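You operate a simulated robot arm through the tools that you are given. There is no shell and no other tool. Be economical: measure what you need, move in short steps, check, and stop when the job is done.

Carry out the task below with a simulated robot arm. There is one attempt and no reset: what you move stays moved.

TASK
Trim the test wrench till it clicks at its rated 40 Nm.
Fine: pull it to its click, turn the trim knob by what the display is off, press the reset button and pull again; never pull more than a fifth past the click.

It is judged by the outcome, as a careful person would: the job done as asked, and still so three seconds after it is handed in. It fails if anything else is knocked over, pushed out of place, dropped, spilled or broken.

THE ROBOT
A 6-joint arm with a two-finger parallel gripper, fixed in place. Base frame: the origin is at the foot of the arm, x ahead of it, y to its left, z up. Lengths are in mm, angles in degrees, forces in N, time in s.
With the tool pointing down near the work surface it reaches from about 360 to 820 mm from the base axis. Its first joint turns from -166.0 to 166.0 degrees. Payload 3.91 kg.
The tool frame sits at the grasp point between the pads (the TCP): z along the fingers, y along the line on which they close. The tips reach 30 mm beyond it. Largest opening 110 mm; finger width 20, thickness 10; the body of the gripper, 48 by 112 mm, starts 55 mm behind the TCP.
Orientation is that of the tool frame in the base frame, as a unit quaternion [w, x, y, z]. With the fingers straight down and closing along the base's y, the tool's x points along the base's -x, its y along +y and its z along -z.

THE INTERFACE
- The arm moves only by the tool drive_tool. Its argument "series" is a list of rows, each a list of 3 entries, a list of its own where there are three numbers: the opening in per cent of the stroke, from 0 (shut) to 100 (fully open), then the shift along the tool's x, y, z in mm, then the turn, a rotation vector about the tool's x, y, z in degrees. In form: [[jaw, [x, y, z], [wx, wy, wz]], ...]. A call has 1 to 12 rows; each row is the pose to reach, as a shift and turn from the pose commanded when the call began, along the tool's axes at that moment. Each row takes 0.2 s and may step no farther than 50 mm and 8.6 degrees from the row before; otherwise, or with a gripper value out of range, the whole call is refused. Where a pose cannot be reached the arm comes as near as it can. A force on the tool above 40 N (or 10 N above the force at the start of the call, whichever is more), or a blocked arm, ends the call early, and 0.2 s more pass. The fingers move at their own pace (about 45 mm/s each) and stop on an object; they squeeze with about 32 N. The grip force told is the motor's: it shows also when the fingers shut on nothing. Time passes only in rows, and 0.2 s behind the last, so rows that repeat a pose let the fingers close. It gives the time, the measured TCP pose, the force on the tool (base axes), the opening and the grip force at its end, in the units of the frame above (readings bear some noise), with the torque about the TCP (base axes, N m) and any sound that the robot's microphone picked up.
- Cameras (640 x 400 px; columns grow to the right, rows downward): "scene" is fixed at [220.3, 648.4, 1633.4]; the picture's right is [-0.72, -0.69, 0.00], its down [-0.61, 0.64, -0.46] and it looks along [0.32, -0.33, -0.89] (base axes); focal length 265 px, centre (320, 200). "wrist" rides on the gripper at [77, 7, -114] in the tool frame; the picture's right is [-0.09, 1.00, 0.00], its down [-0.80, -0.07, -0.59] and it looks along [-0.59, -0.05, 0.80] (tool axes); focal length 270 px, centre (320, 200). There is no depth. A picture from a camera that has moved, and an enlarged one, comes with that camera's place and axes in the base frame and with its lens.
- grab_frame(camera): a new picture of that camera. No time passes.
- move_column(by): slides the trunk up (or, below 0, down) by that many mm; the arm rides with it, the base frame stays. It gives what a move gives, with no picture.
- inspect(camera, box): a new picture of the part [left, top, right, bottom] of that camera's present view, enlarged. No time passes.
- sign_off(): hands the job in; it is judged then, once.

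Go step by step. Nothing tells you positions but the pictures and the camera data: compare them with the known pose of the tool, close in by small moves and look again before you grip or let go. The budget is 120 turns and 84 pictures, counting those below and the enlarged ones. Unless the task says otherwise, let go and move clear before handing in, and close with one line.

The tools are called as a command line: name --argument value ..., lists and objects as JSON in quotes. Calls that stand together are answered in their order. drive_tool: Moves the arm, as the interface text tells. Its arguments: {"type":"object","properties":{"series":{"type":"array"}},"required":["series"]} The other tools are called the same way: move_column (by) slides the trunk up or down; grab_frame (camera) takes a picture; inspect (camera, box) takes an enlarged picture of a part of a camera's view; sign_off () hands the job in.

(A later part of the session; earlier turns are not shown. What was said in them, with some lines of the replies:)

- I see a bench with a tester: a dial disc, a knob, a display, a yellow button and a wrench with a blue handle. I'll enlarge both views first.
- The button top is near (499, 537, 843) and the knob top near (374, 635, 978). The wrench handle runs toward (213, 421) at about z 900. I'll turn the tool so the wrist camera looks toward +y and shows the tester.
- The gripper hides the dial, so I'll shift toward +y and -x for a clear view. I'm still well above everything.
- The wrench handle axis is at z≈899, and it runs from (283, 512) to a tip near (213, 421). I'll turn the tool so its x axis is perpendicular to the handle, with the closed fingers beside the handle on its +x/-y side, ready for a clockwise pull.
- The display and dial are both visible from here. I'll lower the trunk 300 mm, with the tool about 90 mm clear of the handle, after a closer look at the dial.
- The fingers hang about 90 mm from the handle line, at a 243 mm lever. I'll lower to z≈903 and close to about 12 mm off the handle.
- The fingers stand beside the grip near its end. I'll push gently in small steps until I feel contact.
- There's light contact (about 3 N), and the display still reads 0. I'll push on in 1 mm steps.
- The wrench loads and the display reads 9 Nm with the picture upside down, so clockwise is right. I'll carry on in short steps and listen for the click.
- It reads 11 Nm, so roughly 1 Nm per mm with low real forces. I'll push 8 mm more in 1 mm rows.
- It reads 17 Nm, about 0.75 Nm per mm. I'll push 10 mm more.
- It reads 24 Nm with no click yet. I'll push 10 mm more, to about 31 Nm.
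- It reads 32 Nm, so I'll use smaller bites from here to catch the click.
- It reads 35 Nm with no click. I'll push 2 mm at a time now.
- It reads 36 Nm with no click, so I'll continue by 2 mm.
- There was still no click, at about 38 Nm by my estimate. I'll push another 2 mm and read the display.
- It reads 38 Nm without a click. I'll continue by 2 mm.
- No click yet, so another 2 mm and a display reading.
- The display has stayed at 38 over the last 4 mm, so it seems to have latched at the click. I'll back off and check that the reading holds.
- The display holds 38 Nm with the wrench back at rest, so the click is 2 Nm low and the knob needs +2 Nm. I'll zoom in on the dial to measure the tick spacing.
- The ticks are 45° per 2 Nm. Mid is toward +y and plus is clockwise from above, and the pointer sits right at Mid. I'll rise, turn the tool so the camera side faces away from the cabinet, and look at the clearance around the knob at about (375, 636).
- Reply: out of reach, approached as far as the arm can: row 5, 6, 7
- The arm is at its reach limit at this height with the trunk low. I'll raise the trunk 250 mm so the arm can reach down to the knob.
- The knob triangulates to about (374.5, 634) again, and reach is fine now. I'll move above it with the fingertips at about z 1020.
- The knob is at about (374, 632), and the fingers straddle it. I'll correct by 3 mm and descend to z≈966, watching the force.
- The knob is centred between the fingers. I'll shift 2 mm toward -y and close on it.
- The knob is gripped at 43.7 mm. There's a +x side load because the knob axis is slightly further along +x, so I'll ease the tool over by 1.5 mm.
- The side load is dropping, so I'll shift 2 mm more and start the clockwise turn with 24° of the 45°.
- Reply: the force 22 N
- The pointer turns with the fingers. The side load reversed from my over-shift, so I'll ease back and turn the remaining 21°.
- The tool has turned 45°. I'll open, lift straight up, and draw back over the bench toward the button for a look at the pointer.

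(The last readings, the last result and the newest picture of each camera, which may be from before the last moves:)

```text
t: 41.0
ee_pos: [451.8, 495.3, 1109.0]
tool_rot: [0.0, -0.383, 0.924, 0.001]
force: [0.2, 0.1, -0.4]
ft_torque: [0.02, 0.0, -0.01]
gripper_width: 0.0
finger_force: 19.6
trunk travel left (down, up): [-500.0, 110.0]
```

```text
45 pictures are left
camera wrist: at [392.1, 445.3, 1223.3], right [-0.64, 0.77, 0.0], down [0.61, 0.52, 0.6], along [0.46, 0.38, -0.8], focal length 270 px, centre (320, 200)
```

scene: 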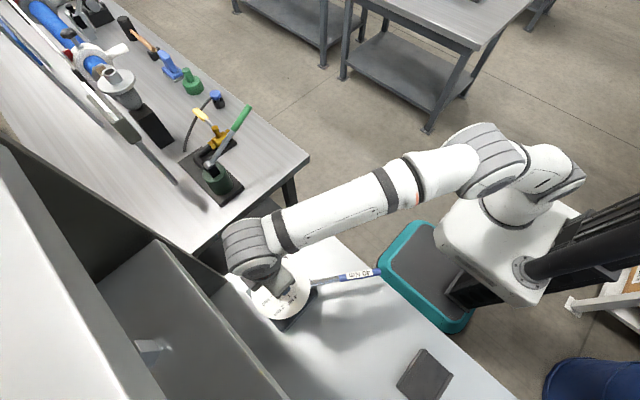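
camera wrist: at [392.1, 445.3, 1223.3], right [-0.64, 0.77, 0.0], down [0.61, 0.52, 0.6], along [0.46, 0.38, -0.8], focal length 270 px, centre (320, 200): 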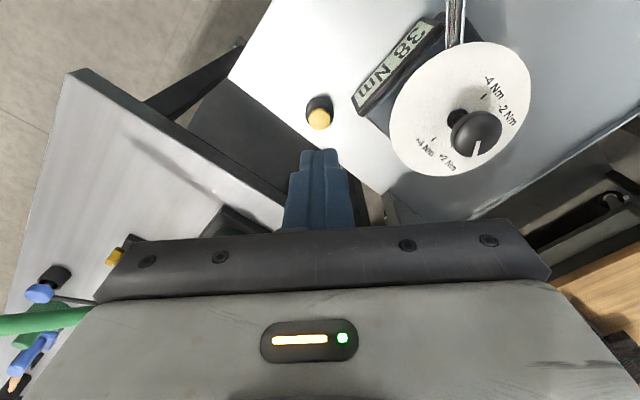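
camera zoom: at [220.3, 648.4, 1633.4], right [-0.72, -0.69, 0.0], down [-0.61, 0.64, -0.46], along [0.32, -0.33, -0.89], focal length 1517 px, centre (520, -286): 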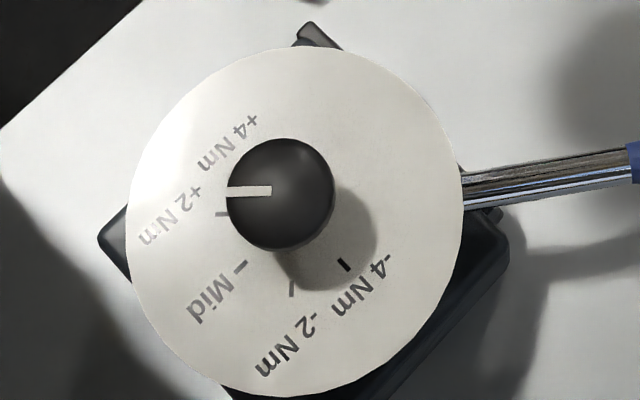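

The pointer now sits at +2 Nm. Next is the reset button at about (500, 535, 843): I'll move the closed fingers above it and descend to about 25 mm clear.

drive_tool --series '[[0, [-30, -3, 20], [0, 0, 0]], [0, [-62, -5.7, 50], [0, 0, 0]], [0, [-62, -5.7, 95], [0, 0, 0]], [0, [-62, -5.7, 140], [0, 0, 0]], [0, [-62, -5.7, 180], [0, 0, 0]], [0, [-62, -5.7, 205], [0, 0, 0]]]'

grab_frame --camera "wrist"

inspect --camera "scene" --box '[230, 200, 340, 280]'

```text
t: 42.4
ee_pos: [498.2, 540.1, 902.4]
tool_rot: [0.001, -0.383, 0.924, 0.001]
force: [-0.4, 0.0, -0.5]
ft_torque: [0.0, 0.02, 0.01]
gripper_width: 0.2
finger_force: 32.3
trunk travel left (down, up): [-500.0, 110.0]
```

```text
44 pictures are left
camera wrist: at [439.6, 490.1, 1017.9], right [-0.64, 0.77, 0.0], down [0.61, 0.52, 0.6], along [0.46, 0.38, -0.8], focal length 270 px, centre (320, 200)
```

wrist: 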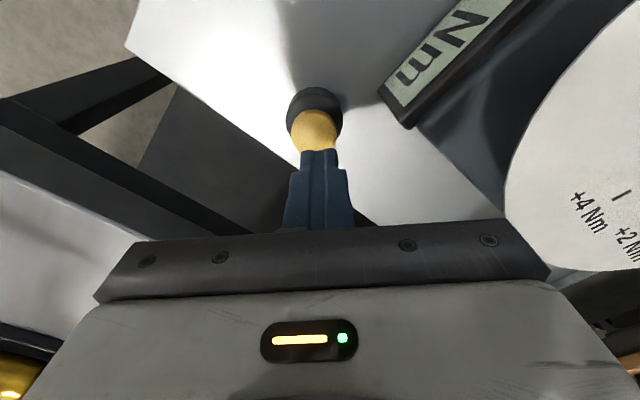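

```text
5.00 times, centred on (285, 240) of scene
camera zoom: at [220.3, 648.4, 1633.4], right [-0.72, -0.69, 0.0], down [-0.61, 0.64, -0.46], along [0.32, -0.33, -0.89], focal length 1327 px, centre (495, 0)
```

zoom: 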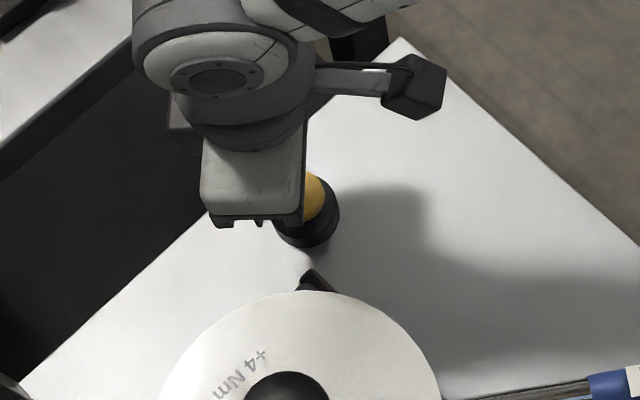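

The fingertips are about 5 mm too far in +y. I'll correct that and press down slowly.

drive_tool --series '[[0, [3, -3, 8], [0, 0, 0]], [0, [3, -3, 16], [0, 0, 0]], [0, [3, -3, 22], [0, 0, 0]], [0, [3, -3, 25], [0, 0, 0]], [0, [3, -3, 28], [0, 0, 0]], [0, [3, -3, 30], [0, 0, 0]], [0, [3, -3, 32], [0, 0, 0]]]'

grab_frame --camera "wrist"

```text
t: 44.0
ee_pos: [500.3, 533.3, 869.5]
tool_rot: [0.001, -0.383, 0.924, 0.0]
force: [0.3, 0.2, 1.1]
ft_torque: [-0.02, -0.03, 0.01]
gripper_width: 0.1
finger_force: 31.7
trunk travel left (down, up): [-500.0, 110.0]
```

```text
42 pictures are left
camera wrist: at [440.1, 484.4, 986.1], right [-0.64, 0.77, 0.0], down [0.61, 0.52, 0.6], along [0.46, 0.38, -0.8], focal length 270 px, centre (320, 200)
```

wrist: 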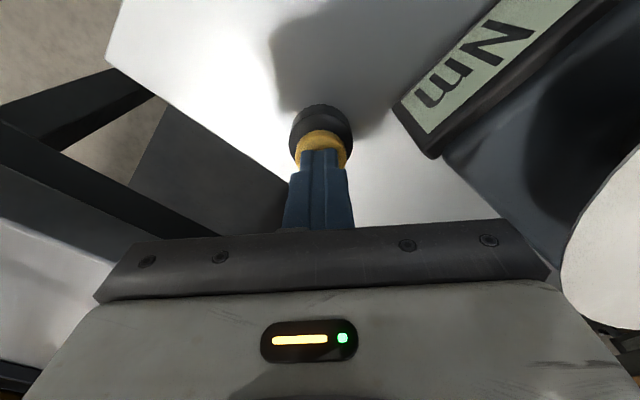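

The tips are right at the button cap, with about 1 N of contact. I'll press further in 1 mm steps.

drive_tool --series '[[0, [0, 0, 1], [0, 0, 0]], [0, [0, 0, 2], [0, 0, 0]], [0, [0, 0, 3], [0, 0, 0]], [0, [0, 0, 4], [0, 0, 0]], [0, [0, 0, 5], [0, 0, 0]], [0, [0, 0, 6], [0, 0, 0]]]'

grab_frame --camera "wrist"

```text
t: 45.4
ee_pos: [497.1, 533.7, 867.6]
tool_rot: [0.002, -0.383, 0.924, 0.002]
force: [-0.8, 1.7, 10.0]
ft_torque: [0.02, 0.03, -0.04]
gripper_width: 0.2
finger_force: 32.0
trunk travel left (down, up): [-500.0, 110.0]
heard: click
```

```text
41 pictures are left
camera wrist: at [439.6, 484.0, 981.9], right [-0.64, 0.77, 0.0], down [0.61, 0.52, 0.6], along [0.46, 0.39, -0.8], focal length 270 px, centre (320, 200)
```

wrist: 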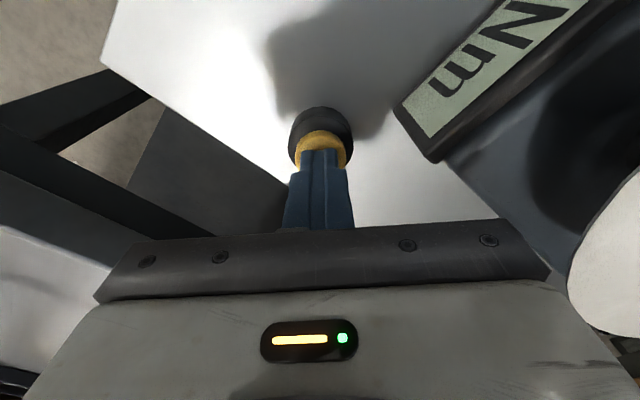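

The button clicked. I'll lift away and check that the display was reset.

drive_tool --series '[[0, [0, 0, -20], [0, 0, 0]], [0, [0, 0, -60], [0, 0, 0]], [0, [0, 0, -110], [0, 0, 0]], [0, [0, 0, -160], [0, 0, 0]], [0, [30, 10, -200], [0, 0, 0]], [0, [60, 20, -230], [0, 0, 0]]]'

grab_frame --camera "wrist"

```text
refused: row 5 steps farther than a row can; nothing moved
```

```text
40 pictures are left
camera wrist: at [439.6, 484.0, 981.9], right [-0.64, 0.77, 0.0], down [0.61, 0.52, 0.6], along [0.46, 0.39, -0.8], focal length 270 px, centre (320, 200)
```

wrist: 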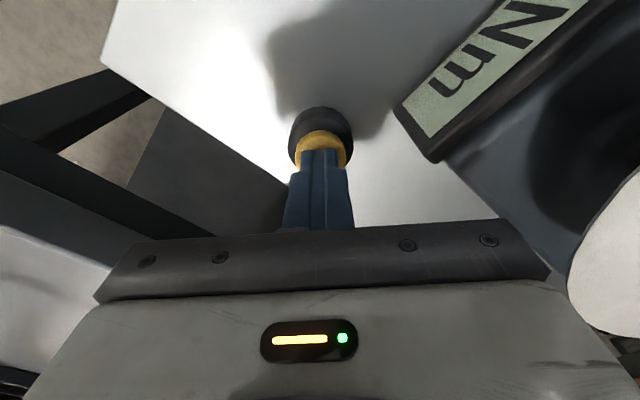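

That row stepped too far and the call was refused, so I'll repeat it with smaller steps.

drive_tool --series '[[0, [0, 0, -20], [0, 0, 0]], [0, [0, 0, -60], [0, 0, 0]], [0, [0, 0, -105], [0, 0, 0]], [0, [0, 0, -150], [0, 0, 0]], [0, [25, 8, -180], [0, 0, 0]], [0, [50, 16, -210], [0, 0, 0]]]'

grab_frame --camera "wrist"

```text
t: 46.8
ee_pos: [451.7, 508.2, 1077.7]
tool_rot: [0.002, -0.384, 0.923, 0.001]
force: [0.0, -0.2, 0.4]
ft_torque: [0.0, -0.02, -0.01]
gripper_width: 0.0
finger_force: 31.8
trunk travel left (down, up): [-500.0, 110.0]
```

```text
39 pictures are left
camera wrist: at [392.8, 459.3, 1191.3], right [-0.64, 0.77, 0.0], down [0.61, 0.52, 0.6], along [0.46, 0.38, -0.8], focal length 270 px, centre (320, 200)
```

wrist: 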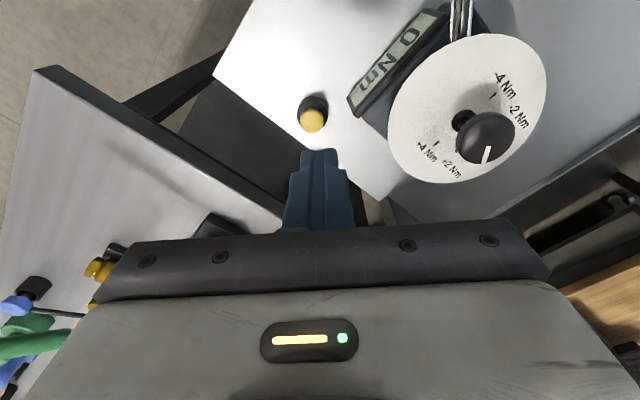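

The display is back to 0 Nm. Now I'll return to the pulling pose beside the handle.

drive_tool --series '[[0, [16, 3, 0], [0, 0, -8.2]], [0, [32, 6, 0], [0, 0, -16.4]], [0, [48, 9, 0], [0, 0, -24.6]], [0, [64, 12, 0], [0, 0, -32.8]], [0, [80, 16, 0], [0, 0, -41]], [0, [96, 19, 0], [0, 0, -49.2]], [0, [112, 22, 0], [0, 0, -57.4]], [0, [128, 25, 0], [0, 0, -65.6]], [0, [144, 28, 0], [0, 0, -73.8]], [0, [160, 32, 0], [0, 0, -82]], [0, [176, 35, 0], [0, 0, -90.2]], [0, [192, 38, 0], [0, 0, -97.5]]]'

```text
t: 49.4
ee_pos: [289.9, 399.3, 1075.4]
tool_rot: [-0.002, 0.947, -0.32, 0.001]
force: [0.1, 0.9, -0.9]
ft_torque: [0.03, 0.04, -0.01]
gripper_width: 0.1
finger_force: 32.0
trunk travel left (down, up): [-500.0, 110.0]
```

I'm at the same approach line as before. I'll lower to z≈903 and close to about 12 mm from the handle.

drive_tool --series '[[0, [10, 4, 40], [0, 0, 0]], [0, [10, 4, 85], [0, 0, 0]], [0, [10, 4, 130], [0, 0, 0]], [0, [10, 4, 172], [0, 0, 0]], [0, [-10, 4, 172], [0, 0, 0]], [0, [-30, 4, 172], [0, 0, 0]], [0, [-42, 4, 172], [0, 0, 0]]]'

grab_frame --camera "wrist"

```text
t: 51.0
ee_pos: [252.5, 424.8, 903.8]
tool_rot: [-0.001, 0.947, -0.321, 0.0]
force: [0.1, 0.7, 0.4]
ft_torque: [-0.01, -0.01, -0.05]
gripper_width: 0.0
finger_force: 31.9
trunk travel left (down, up): [-500.0, 110.0]
```

```text
38 pictures are left
camera wrist: at [309.9, 371.8, 1018.4], right [-0.68, -0.74, 0.0], down [-0.59, 0.54, 0.59], along [-0.44, 0.4, -0.8], focal length 270 px, centre (320, 200)
```

wrist: 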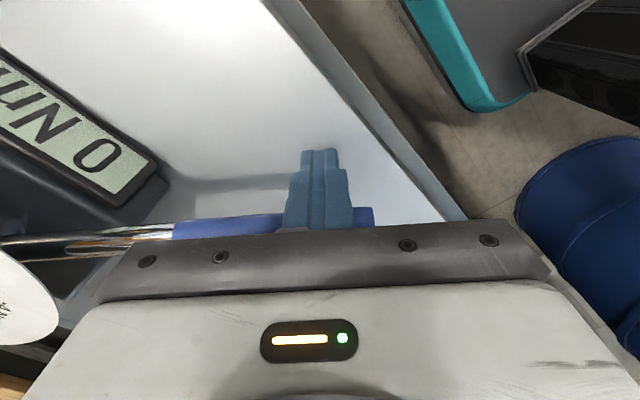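

The setup matches the first pull. Last time it needed about 62 mm of travel, so I'll push the first 24 mm now.

drive_tool --series '[[0, [-2, 0, 0], [0, 0, 0]], [0, [-4, 0, 0], [0, 0, 0]], [0, [-6, 0, 0], [0, 0, 0]], [0, [-8, 0, 0], [0, 0, 0]], [0, [-10, 0, 0], [0, 0, 0]], [0, [-12, 0, 0], [0, 0, 0]], [0, [-14, 0, 0], [0, 0, 0]], [0, [-16, 0, 0], [0, 0, 0]], [0, [-18, 0, 0], [0, 0, 0]], [0, [-20, 0, 0], [0, 0, 0]], [0, [-22, 0, 0], [0, 0, 0]], [0, [-24, 0, 0], [0, 0, 0]]]'

drive_tool --series '[[0, [-1, 0, 0], [0, 0, 0]], [0, [-2, 0, 0], [0, 0, 0]], [0, [-3, 0, 0], [0, 0, 0]], [0, [-4, 0, 0], [0, 0, 0]], [0, [-5, 0, 0], [0, 0, 0]], [0, [-6, -0.5, 0], [0, 0, 0]], [0, [-7, -0.5, 0], [0, 0, 0]], [0, [-8, -1, 0], [0, 0, 0]], [0, [-9, -1, 0], [0, 0, 0]], [0, [-10, -1, 0], [0, 0, 0]]]'

inspect --camera "wrist" --box '[0, 0, 240, 240]'

```text
t: 53.6
ee_pos: [235.1, 436.9, 902.9]
tool_rot: [-0.001, 0.947, -0.32, 0.001]
force: [3.4, -1.1, 1.5]
ft_torque: [0.01, 0.0, -0.08]
gripper_width: 0.1
finger_force: 31.9
trunk travel left (down, up): [-500.0, 110.0]
```

```text
t: 55.8
ee_pos: [229.2, 443.7, 902.4]
tool_rot: [-0.001, 0.947, -0.32, 0.0]
force: [3.2, -5.8, -0.7]
ft_torque: [-0.02, 0.0, -0.02]
gripper_width: 0.0
finger_force: 31.8
trunk travel left (down, up): [-500.0, 110.0]
```

```text
1.67 times, centred on (120, 120) of wrist
camera zoom: at [285.2, 392.0, 1018.0], right [-0.67, -0.74, 0.0], down [-0.59, 0.54, 0.6], along [-0.44, 0.4, -0.8], focal length 450 px, centre (653, 333)
```

zoom: 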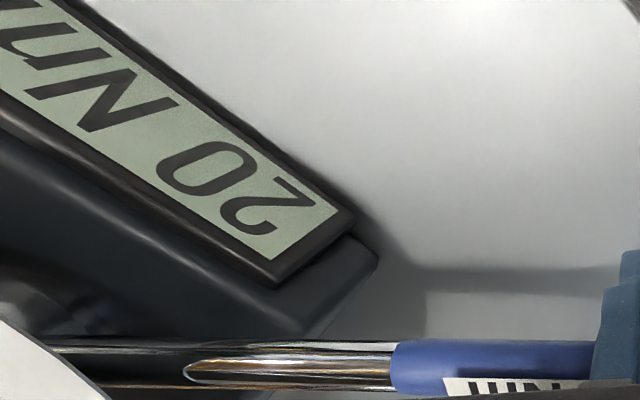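

It reads 20 Nm, so I'll push another 12 mm.

drive_tool --series '[[0, [-1, 0, 0], [0, 0, 0]], [0, [-2, 0, 0], [0, 0, 0]], [0, [-3, -0.5, 0], [0, 0, 0]], [0, [-4, -0.5, 0], [0, 0, 0]], [0, [-5, -0.5, 0], [0, 0, 0]], [0, [-6, -1, 0], [0, 0, 0]], [0, [-7, -1, 0], [0, 0, 0]], [0, [-8, -1, 0], [0, 0, 0]], [0, [-9, -1.5, 0], [0, 0, 0]], [0, [-10, -1.5, 0], [0, 0, 0]], [0, [-11, -1.5, 0], [0, 0, 0]], [0, [-12, -1.5, 0], [0, 0, 0]]]'

inspect --camera "wrist" --box '[0, 0, 240, 240]'

```text
t: 58.4
ee_pos: [219.9, 450.7, 902.9]
tool_rot: [-0.001, 0.947, -0.321, 0.0]
force: [5.1, -6.1, 1.2]
ft_torque: [0.01, -0.03, -0.11]
gripper_width: 0.1
finger_force: 32.3
trunk travel left (down, up): [-500.0, 110.0]
```

```text
1.67 times, centred on (120, 120) of wrist
camera zoom: at [276.1, 399.9, 1018.2], right [-0.68, -0.74, 0.0], down [-0.59, 0.54, 0.6], along [-0.44, 0.4, -0.8], focal length 450 px, centre (653, 333)
```

zoom: 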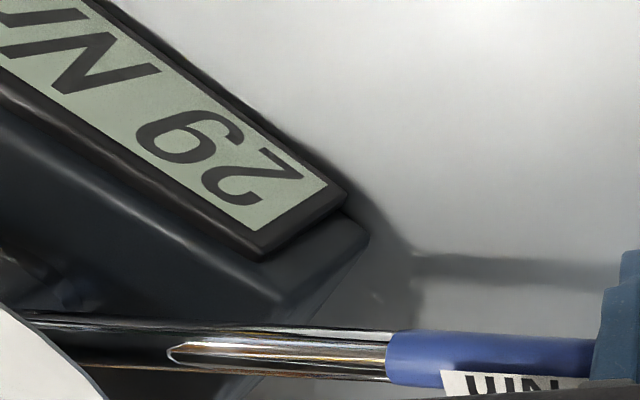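

It reads 29 Nm, so I'll push 8 mm more.

drive_tool --series '[[0, [-1, 0, 0], [0, 0, 0]], [0, [-2, 0, 0], [0, 0, 0]], [0, [-3, -0.5, 0], [0, 0, 0]], [0, [-4, -0.5, 0], [0, 0, 0]], [0, [-5, -0.5, 0], [0, 0, 0]], [0, [-6, -1, 0], [0, 0, 0]], [0, [-7, -1, 0], [0, 0, 0]], [0, [-8, -1, 0], [0, 0, 0]]]'

inspect --camera "wrist" --box '[0, 0, 240, 240]'

```text
t: 60.2
ee_pos: [213.5, 457.5, 903.0]
tool_rot: [0.0, 0.947, -0.32, 0.0]
force: [3.9, -7.2, -3.1]
ft_torque: [-0.06, 0.0, -0.05]
gripper_width: 0.2
finger_force: 32.2
trunk travel left (down, up): [-500.0, 110.0]
```

```text
1.67 times, centred on (120, 120) of wrist
camera zoom: at [270.7, 405.6, 1018.3], right [-0.67, -0.74, 0.0], down [-0.59, 0.54, 0.6], along [-0.44, 0.4, -0.8], focal length 450 px, centre (653, 333)
```

zoom: 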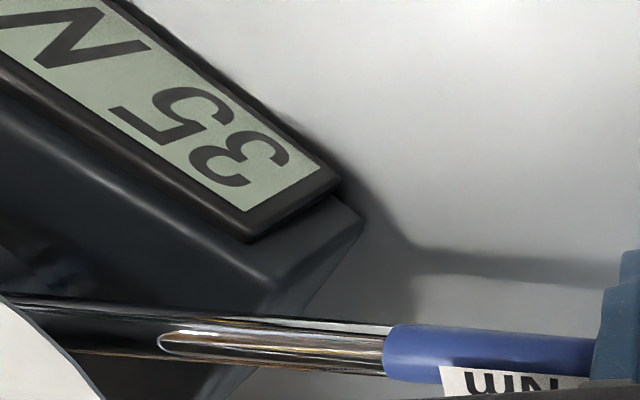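

It reads 35 Nm. I'll do 4 mm more, then creep.

drive_tool --series '[[0, [-1, 0, 0], [0, 0, 0]], [0, [-2, 0, 0], [0, 0, 0]], [0, [-3, -0.5, 0], [0, 0, 0]], [0, [-4, -0.5, 0], [0, 0, 0]]]'

inspect --camera "wrist" --box '[0, 0, 240, 240]'

```text
t: 61.2
ee_pos: [211.5, 460.3, 903.0]
tool_rot: [-0.001, 0.947, -0.32, -0.001]
force: [7.0, -7.4, 6.2]
ft_torque: [0.08, -0.02, -0.08]
gripper_width: 0.0
finger_force: 32.5
trunk travel left (down, up): [-500.0, 110.0]
```

```text
1.67 times, centred on (120, 120) of wrist
camera zoom: at [267.9, 408.2, 1018.2], right [-0.68, -0.74, 0.0], down [-0.59, 0.54, 0.6], along [-0.44, 0.4, -0.8], focal length 450 px, centre (653, 333)
```

zoom: 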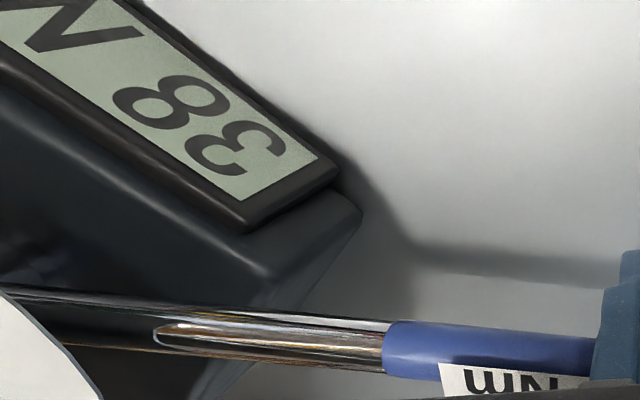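

It reads 38 Nm. I'll push 2 mm at a time.

drive_tool --series '[[0, [-1, 0, 0], [0, 0, 0]], [0, [-2, 0, 0], [0, 0, 0]]]'

inspect --camera "wrist" --box '[0, 0, 240, 240]'

```text
t: 61.8
ee_pos: [207.9, 461.3, 903.3]
tool_rot: [-0.001, 0.947, -0.32, -0.001]
force: [9.4, -5.7, 7.1]
ft_torque: [0.09, 0.0, -0.14]
gripper_width: 0.1
finger_force: 31.8
trunk travel left (down, up): [-500.0, 110.0]
```

```text
1.67 times, centred on (120, 120) of wrist
camera zoom: at [266.2, 409.7, 1017.9], right [-0.68, -0.74, 0.0], down [-0.59, 0.54, 0.6], along [-0.44, 0.4, -0.8], focal length 450 px, centre (653, 333)
```

zoom: 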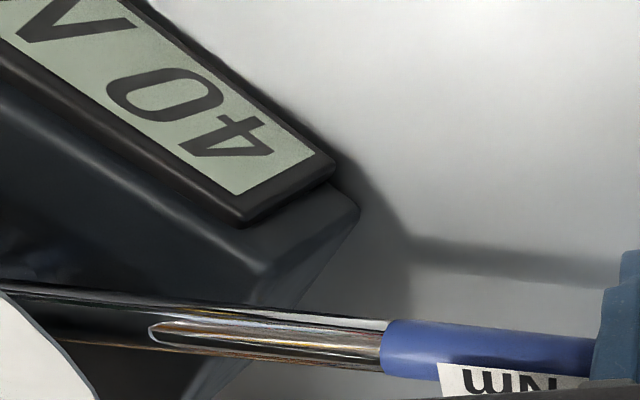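

It reads 40 Nm. Another 2 mm will show whether it has latched or keeps climbing, and that stays well within a fifth.

drive_tool --series '[[0, [-1, 0, 0], [0, 0, 0]], [0, [-2, -0.5, 0], [0, 0, 0]]]'

inspect --camera "wrist" --box '[0, 0, 240, 240]'

```text
t: 62.4
ee_pos: [207.9, 461.9, 902.4]
tool_rot: [-0.001, 0.947, -0.32, -0.001]
force: [10.2, -5.1, 4.1]
ft_torque: [0.0, -0.03, -0.19]
gripper_width: 0.1
finger_force: 32.4
trunk travel left (down, up): [-500.0, 110.0]
```

```text
1.67 times, centred on (120, 120) of wrist
camera zoom: at [265.2, 410.3, 1017.4], right [-0.68, -0.74, 0.0], down [-0.59, 0.54, 0.6], along [-0.44, 0.4, -0.8], focal length 450 px, centre (653, 333)
```

zoom: 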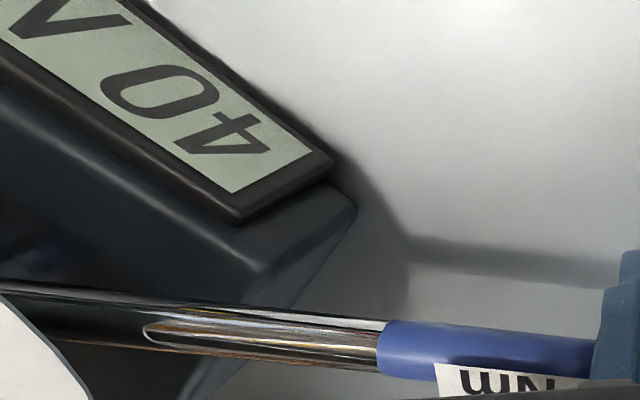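

It still reads 40. One more 2 mm will confirm the latch; the worst case is about 43 Nm.

drive_tool --series '[[0, [-1, 0, 0], [0, 0, 0]], [0, [-2, -0.5, 0], [0, 0, 0]]]'

inspect --camera "wrist" --box '[0, 0, 240, 240]'

```text
t: 63.0
ee_pos: [207.6, 463.3, 902.1]
tool_rot: [0.0, 0.947, -0.321, 0.0]
force: [6.5, -8.1, -0.7]
ft_torque: [-0.01, 0.0, -0.11]
gripper_width: 0.2
finger_force: 31.8
trunk travel left (down, up): [-500.0, 110.0]
```

```text
1.67 times, centred on (120, 120) of wrist
camera zoom: at [264.0, 411.8, 1017.5], right [-0.67, -0.74, 0.0], down [-0.59, 0.54, 0.59], along [-0.44, 0.4, -0.8], focal length 450 px, centre (653, 333)
```

zoom: 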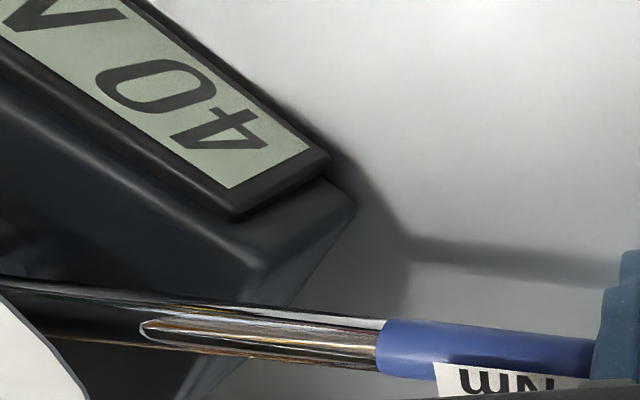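

It latched at 40 Nm even though the handle moved further, so the click now comes at 40 Nm (it was 38). I'll back off and move clear.

drive_tool --series '[[0, [10, 0, 0], [0, 0, 0]], [0, [25, 0, 0], [0, 0, 0]], [0, [45, 0, 0], [0, 0, 0]], [0, [65, 0, 0], [0, 0, 0]], [0, [85, 0, 0], [0, 0, 0]], [0, [105, 0, 0], [0, 0, 0]], [0, [105, 0, -45], [0, 0, 0]], [0, [105, 0, -90], [0, 0, 0]], [0, [105, 0, -120], [0, 0, 0]], [0, [105, 0, -165], [0, 0, 0]]]'

grab_frame --camera "wrist"

grab_frame --camera "scene"

```text
t: 65.2
ee_pos: [290.1, 400.0, 1068.7]
tool_rot: [-0.001, 0.947, -0.321, 0.001]
force: [0.8, -0.8, -0.1]
ft_torque: [0.0, -0.01, 0.02]
gripper_width: 0.0
finger_force: 32.2
trunk travel left (down, up): [-500.0, 110.0]
```

```text
30 pictures are left
camera wrist: at [347.8, 348.5, 1184.8], right [-0.67, -0.74, 0.0], down [-0.59, 0.54, 0.59], along [-0.44, 0.4, -0.8], focal length 270 px, centre (320, 200)
```

wrist: 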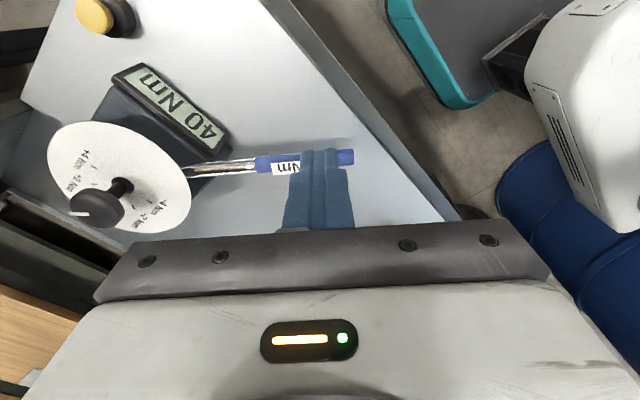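

```text
29 pictures are left
```

scene: 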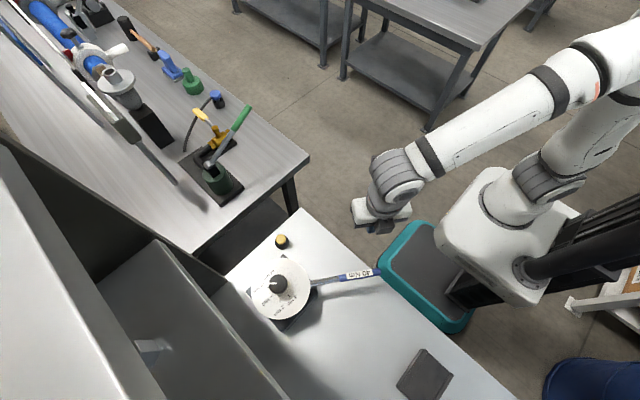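

The display holds 40 Nm, the wrench is back at rest, the arm is clear and nothing else has moved. I'm handing it in.

sign_off

```text
The job is handed in.
```

The test wrench now clicks at 40 Nm: it first latched at 38, so I turned the trim knob to +2 Nm, pressed reset and pulled again. The microphone never picked up the wrench's click; I took it as the point where the display stopped rising as I pulled further.
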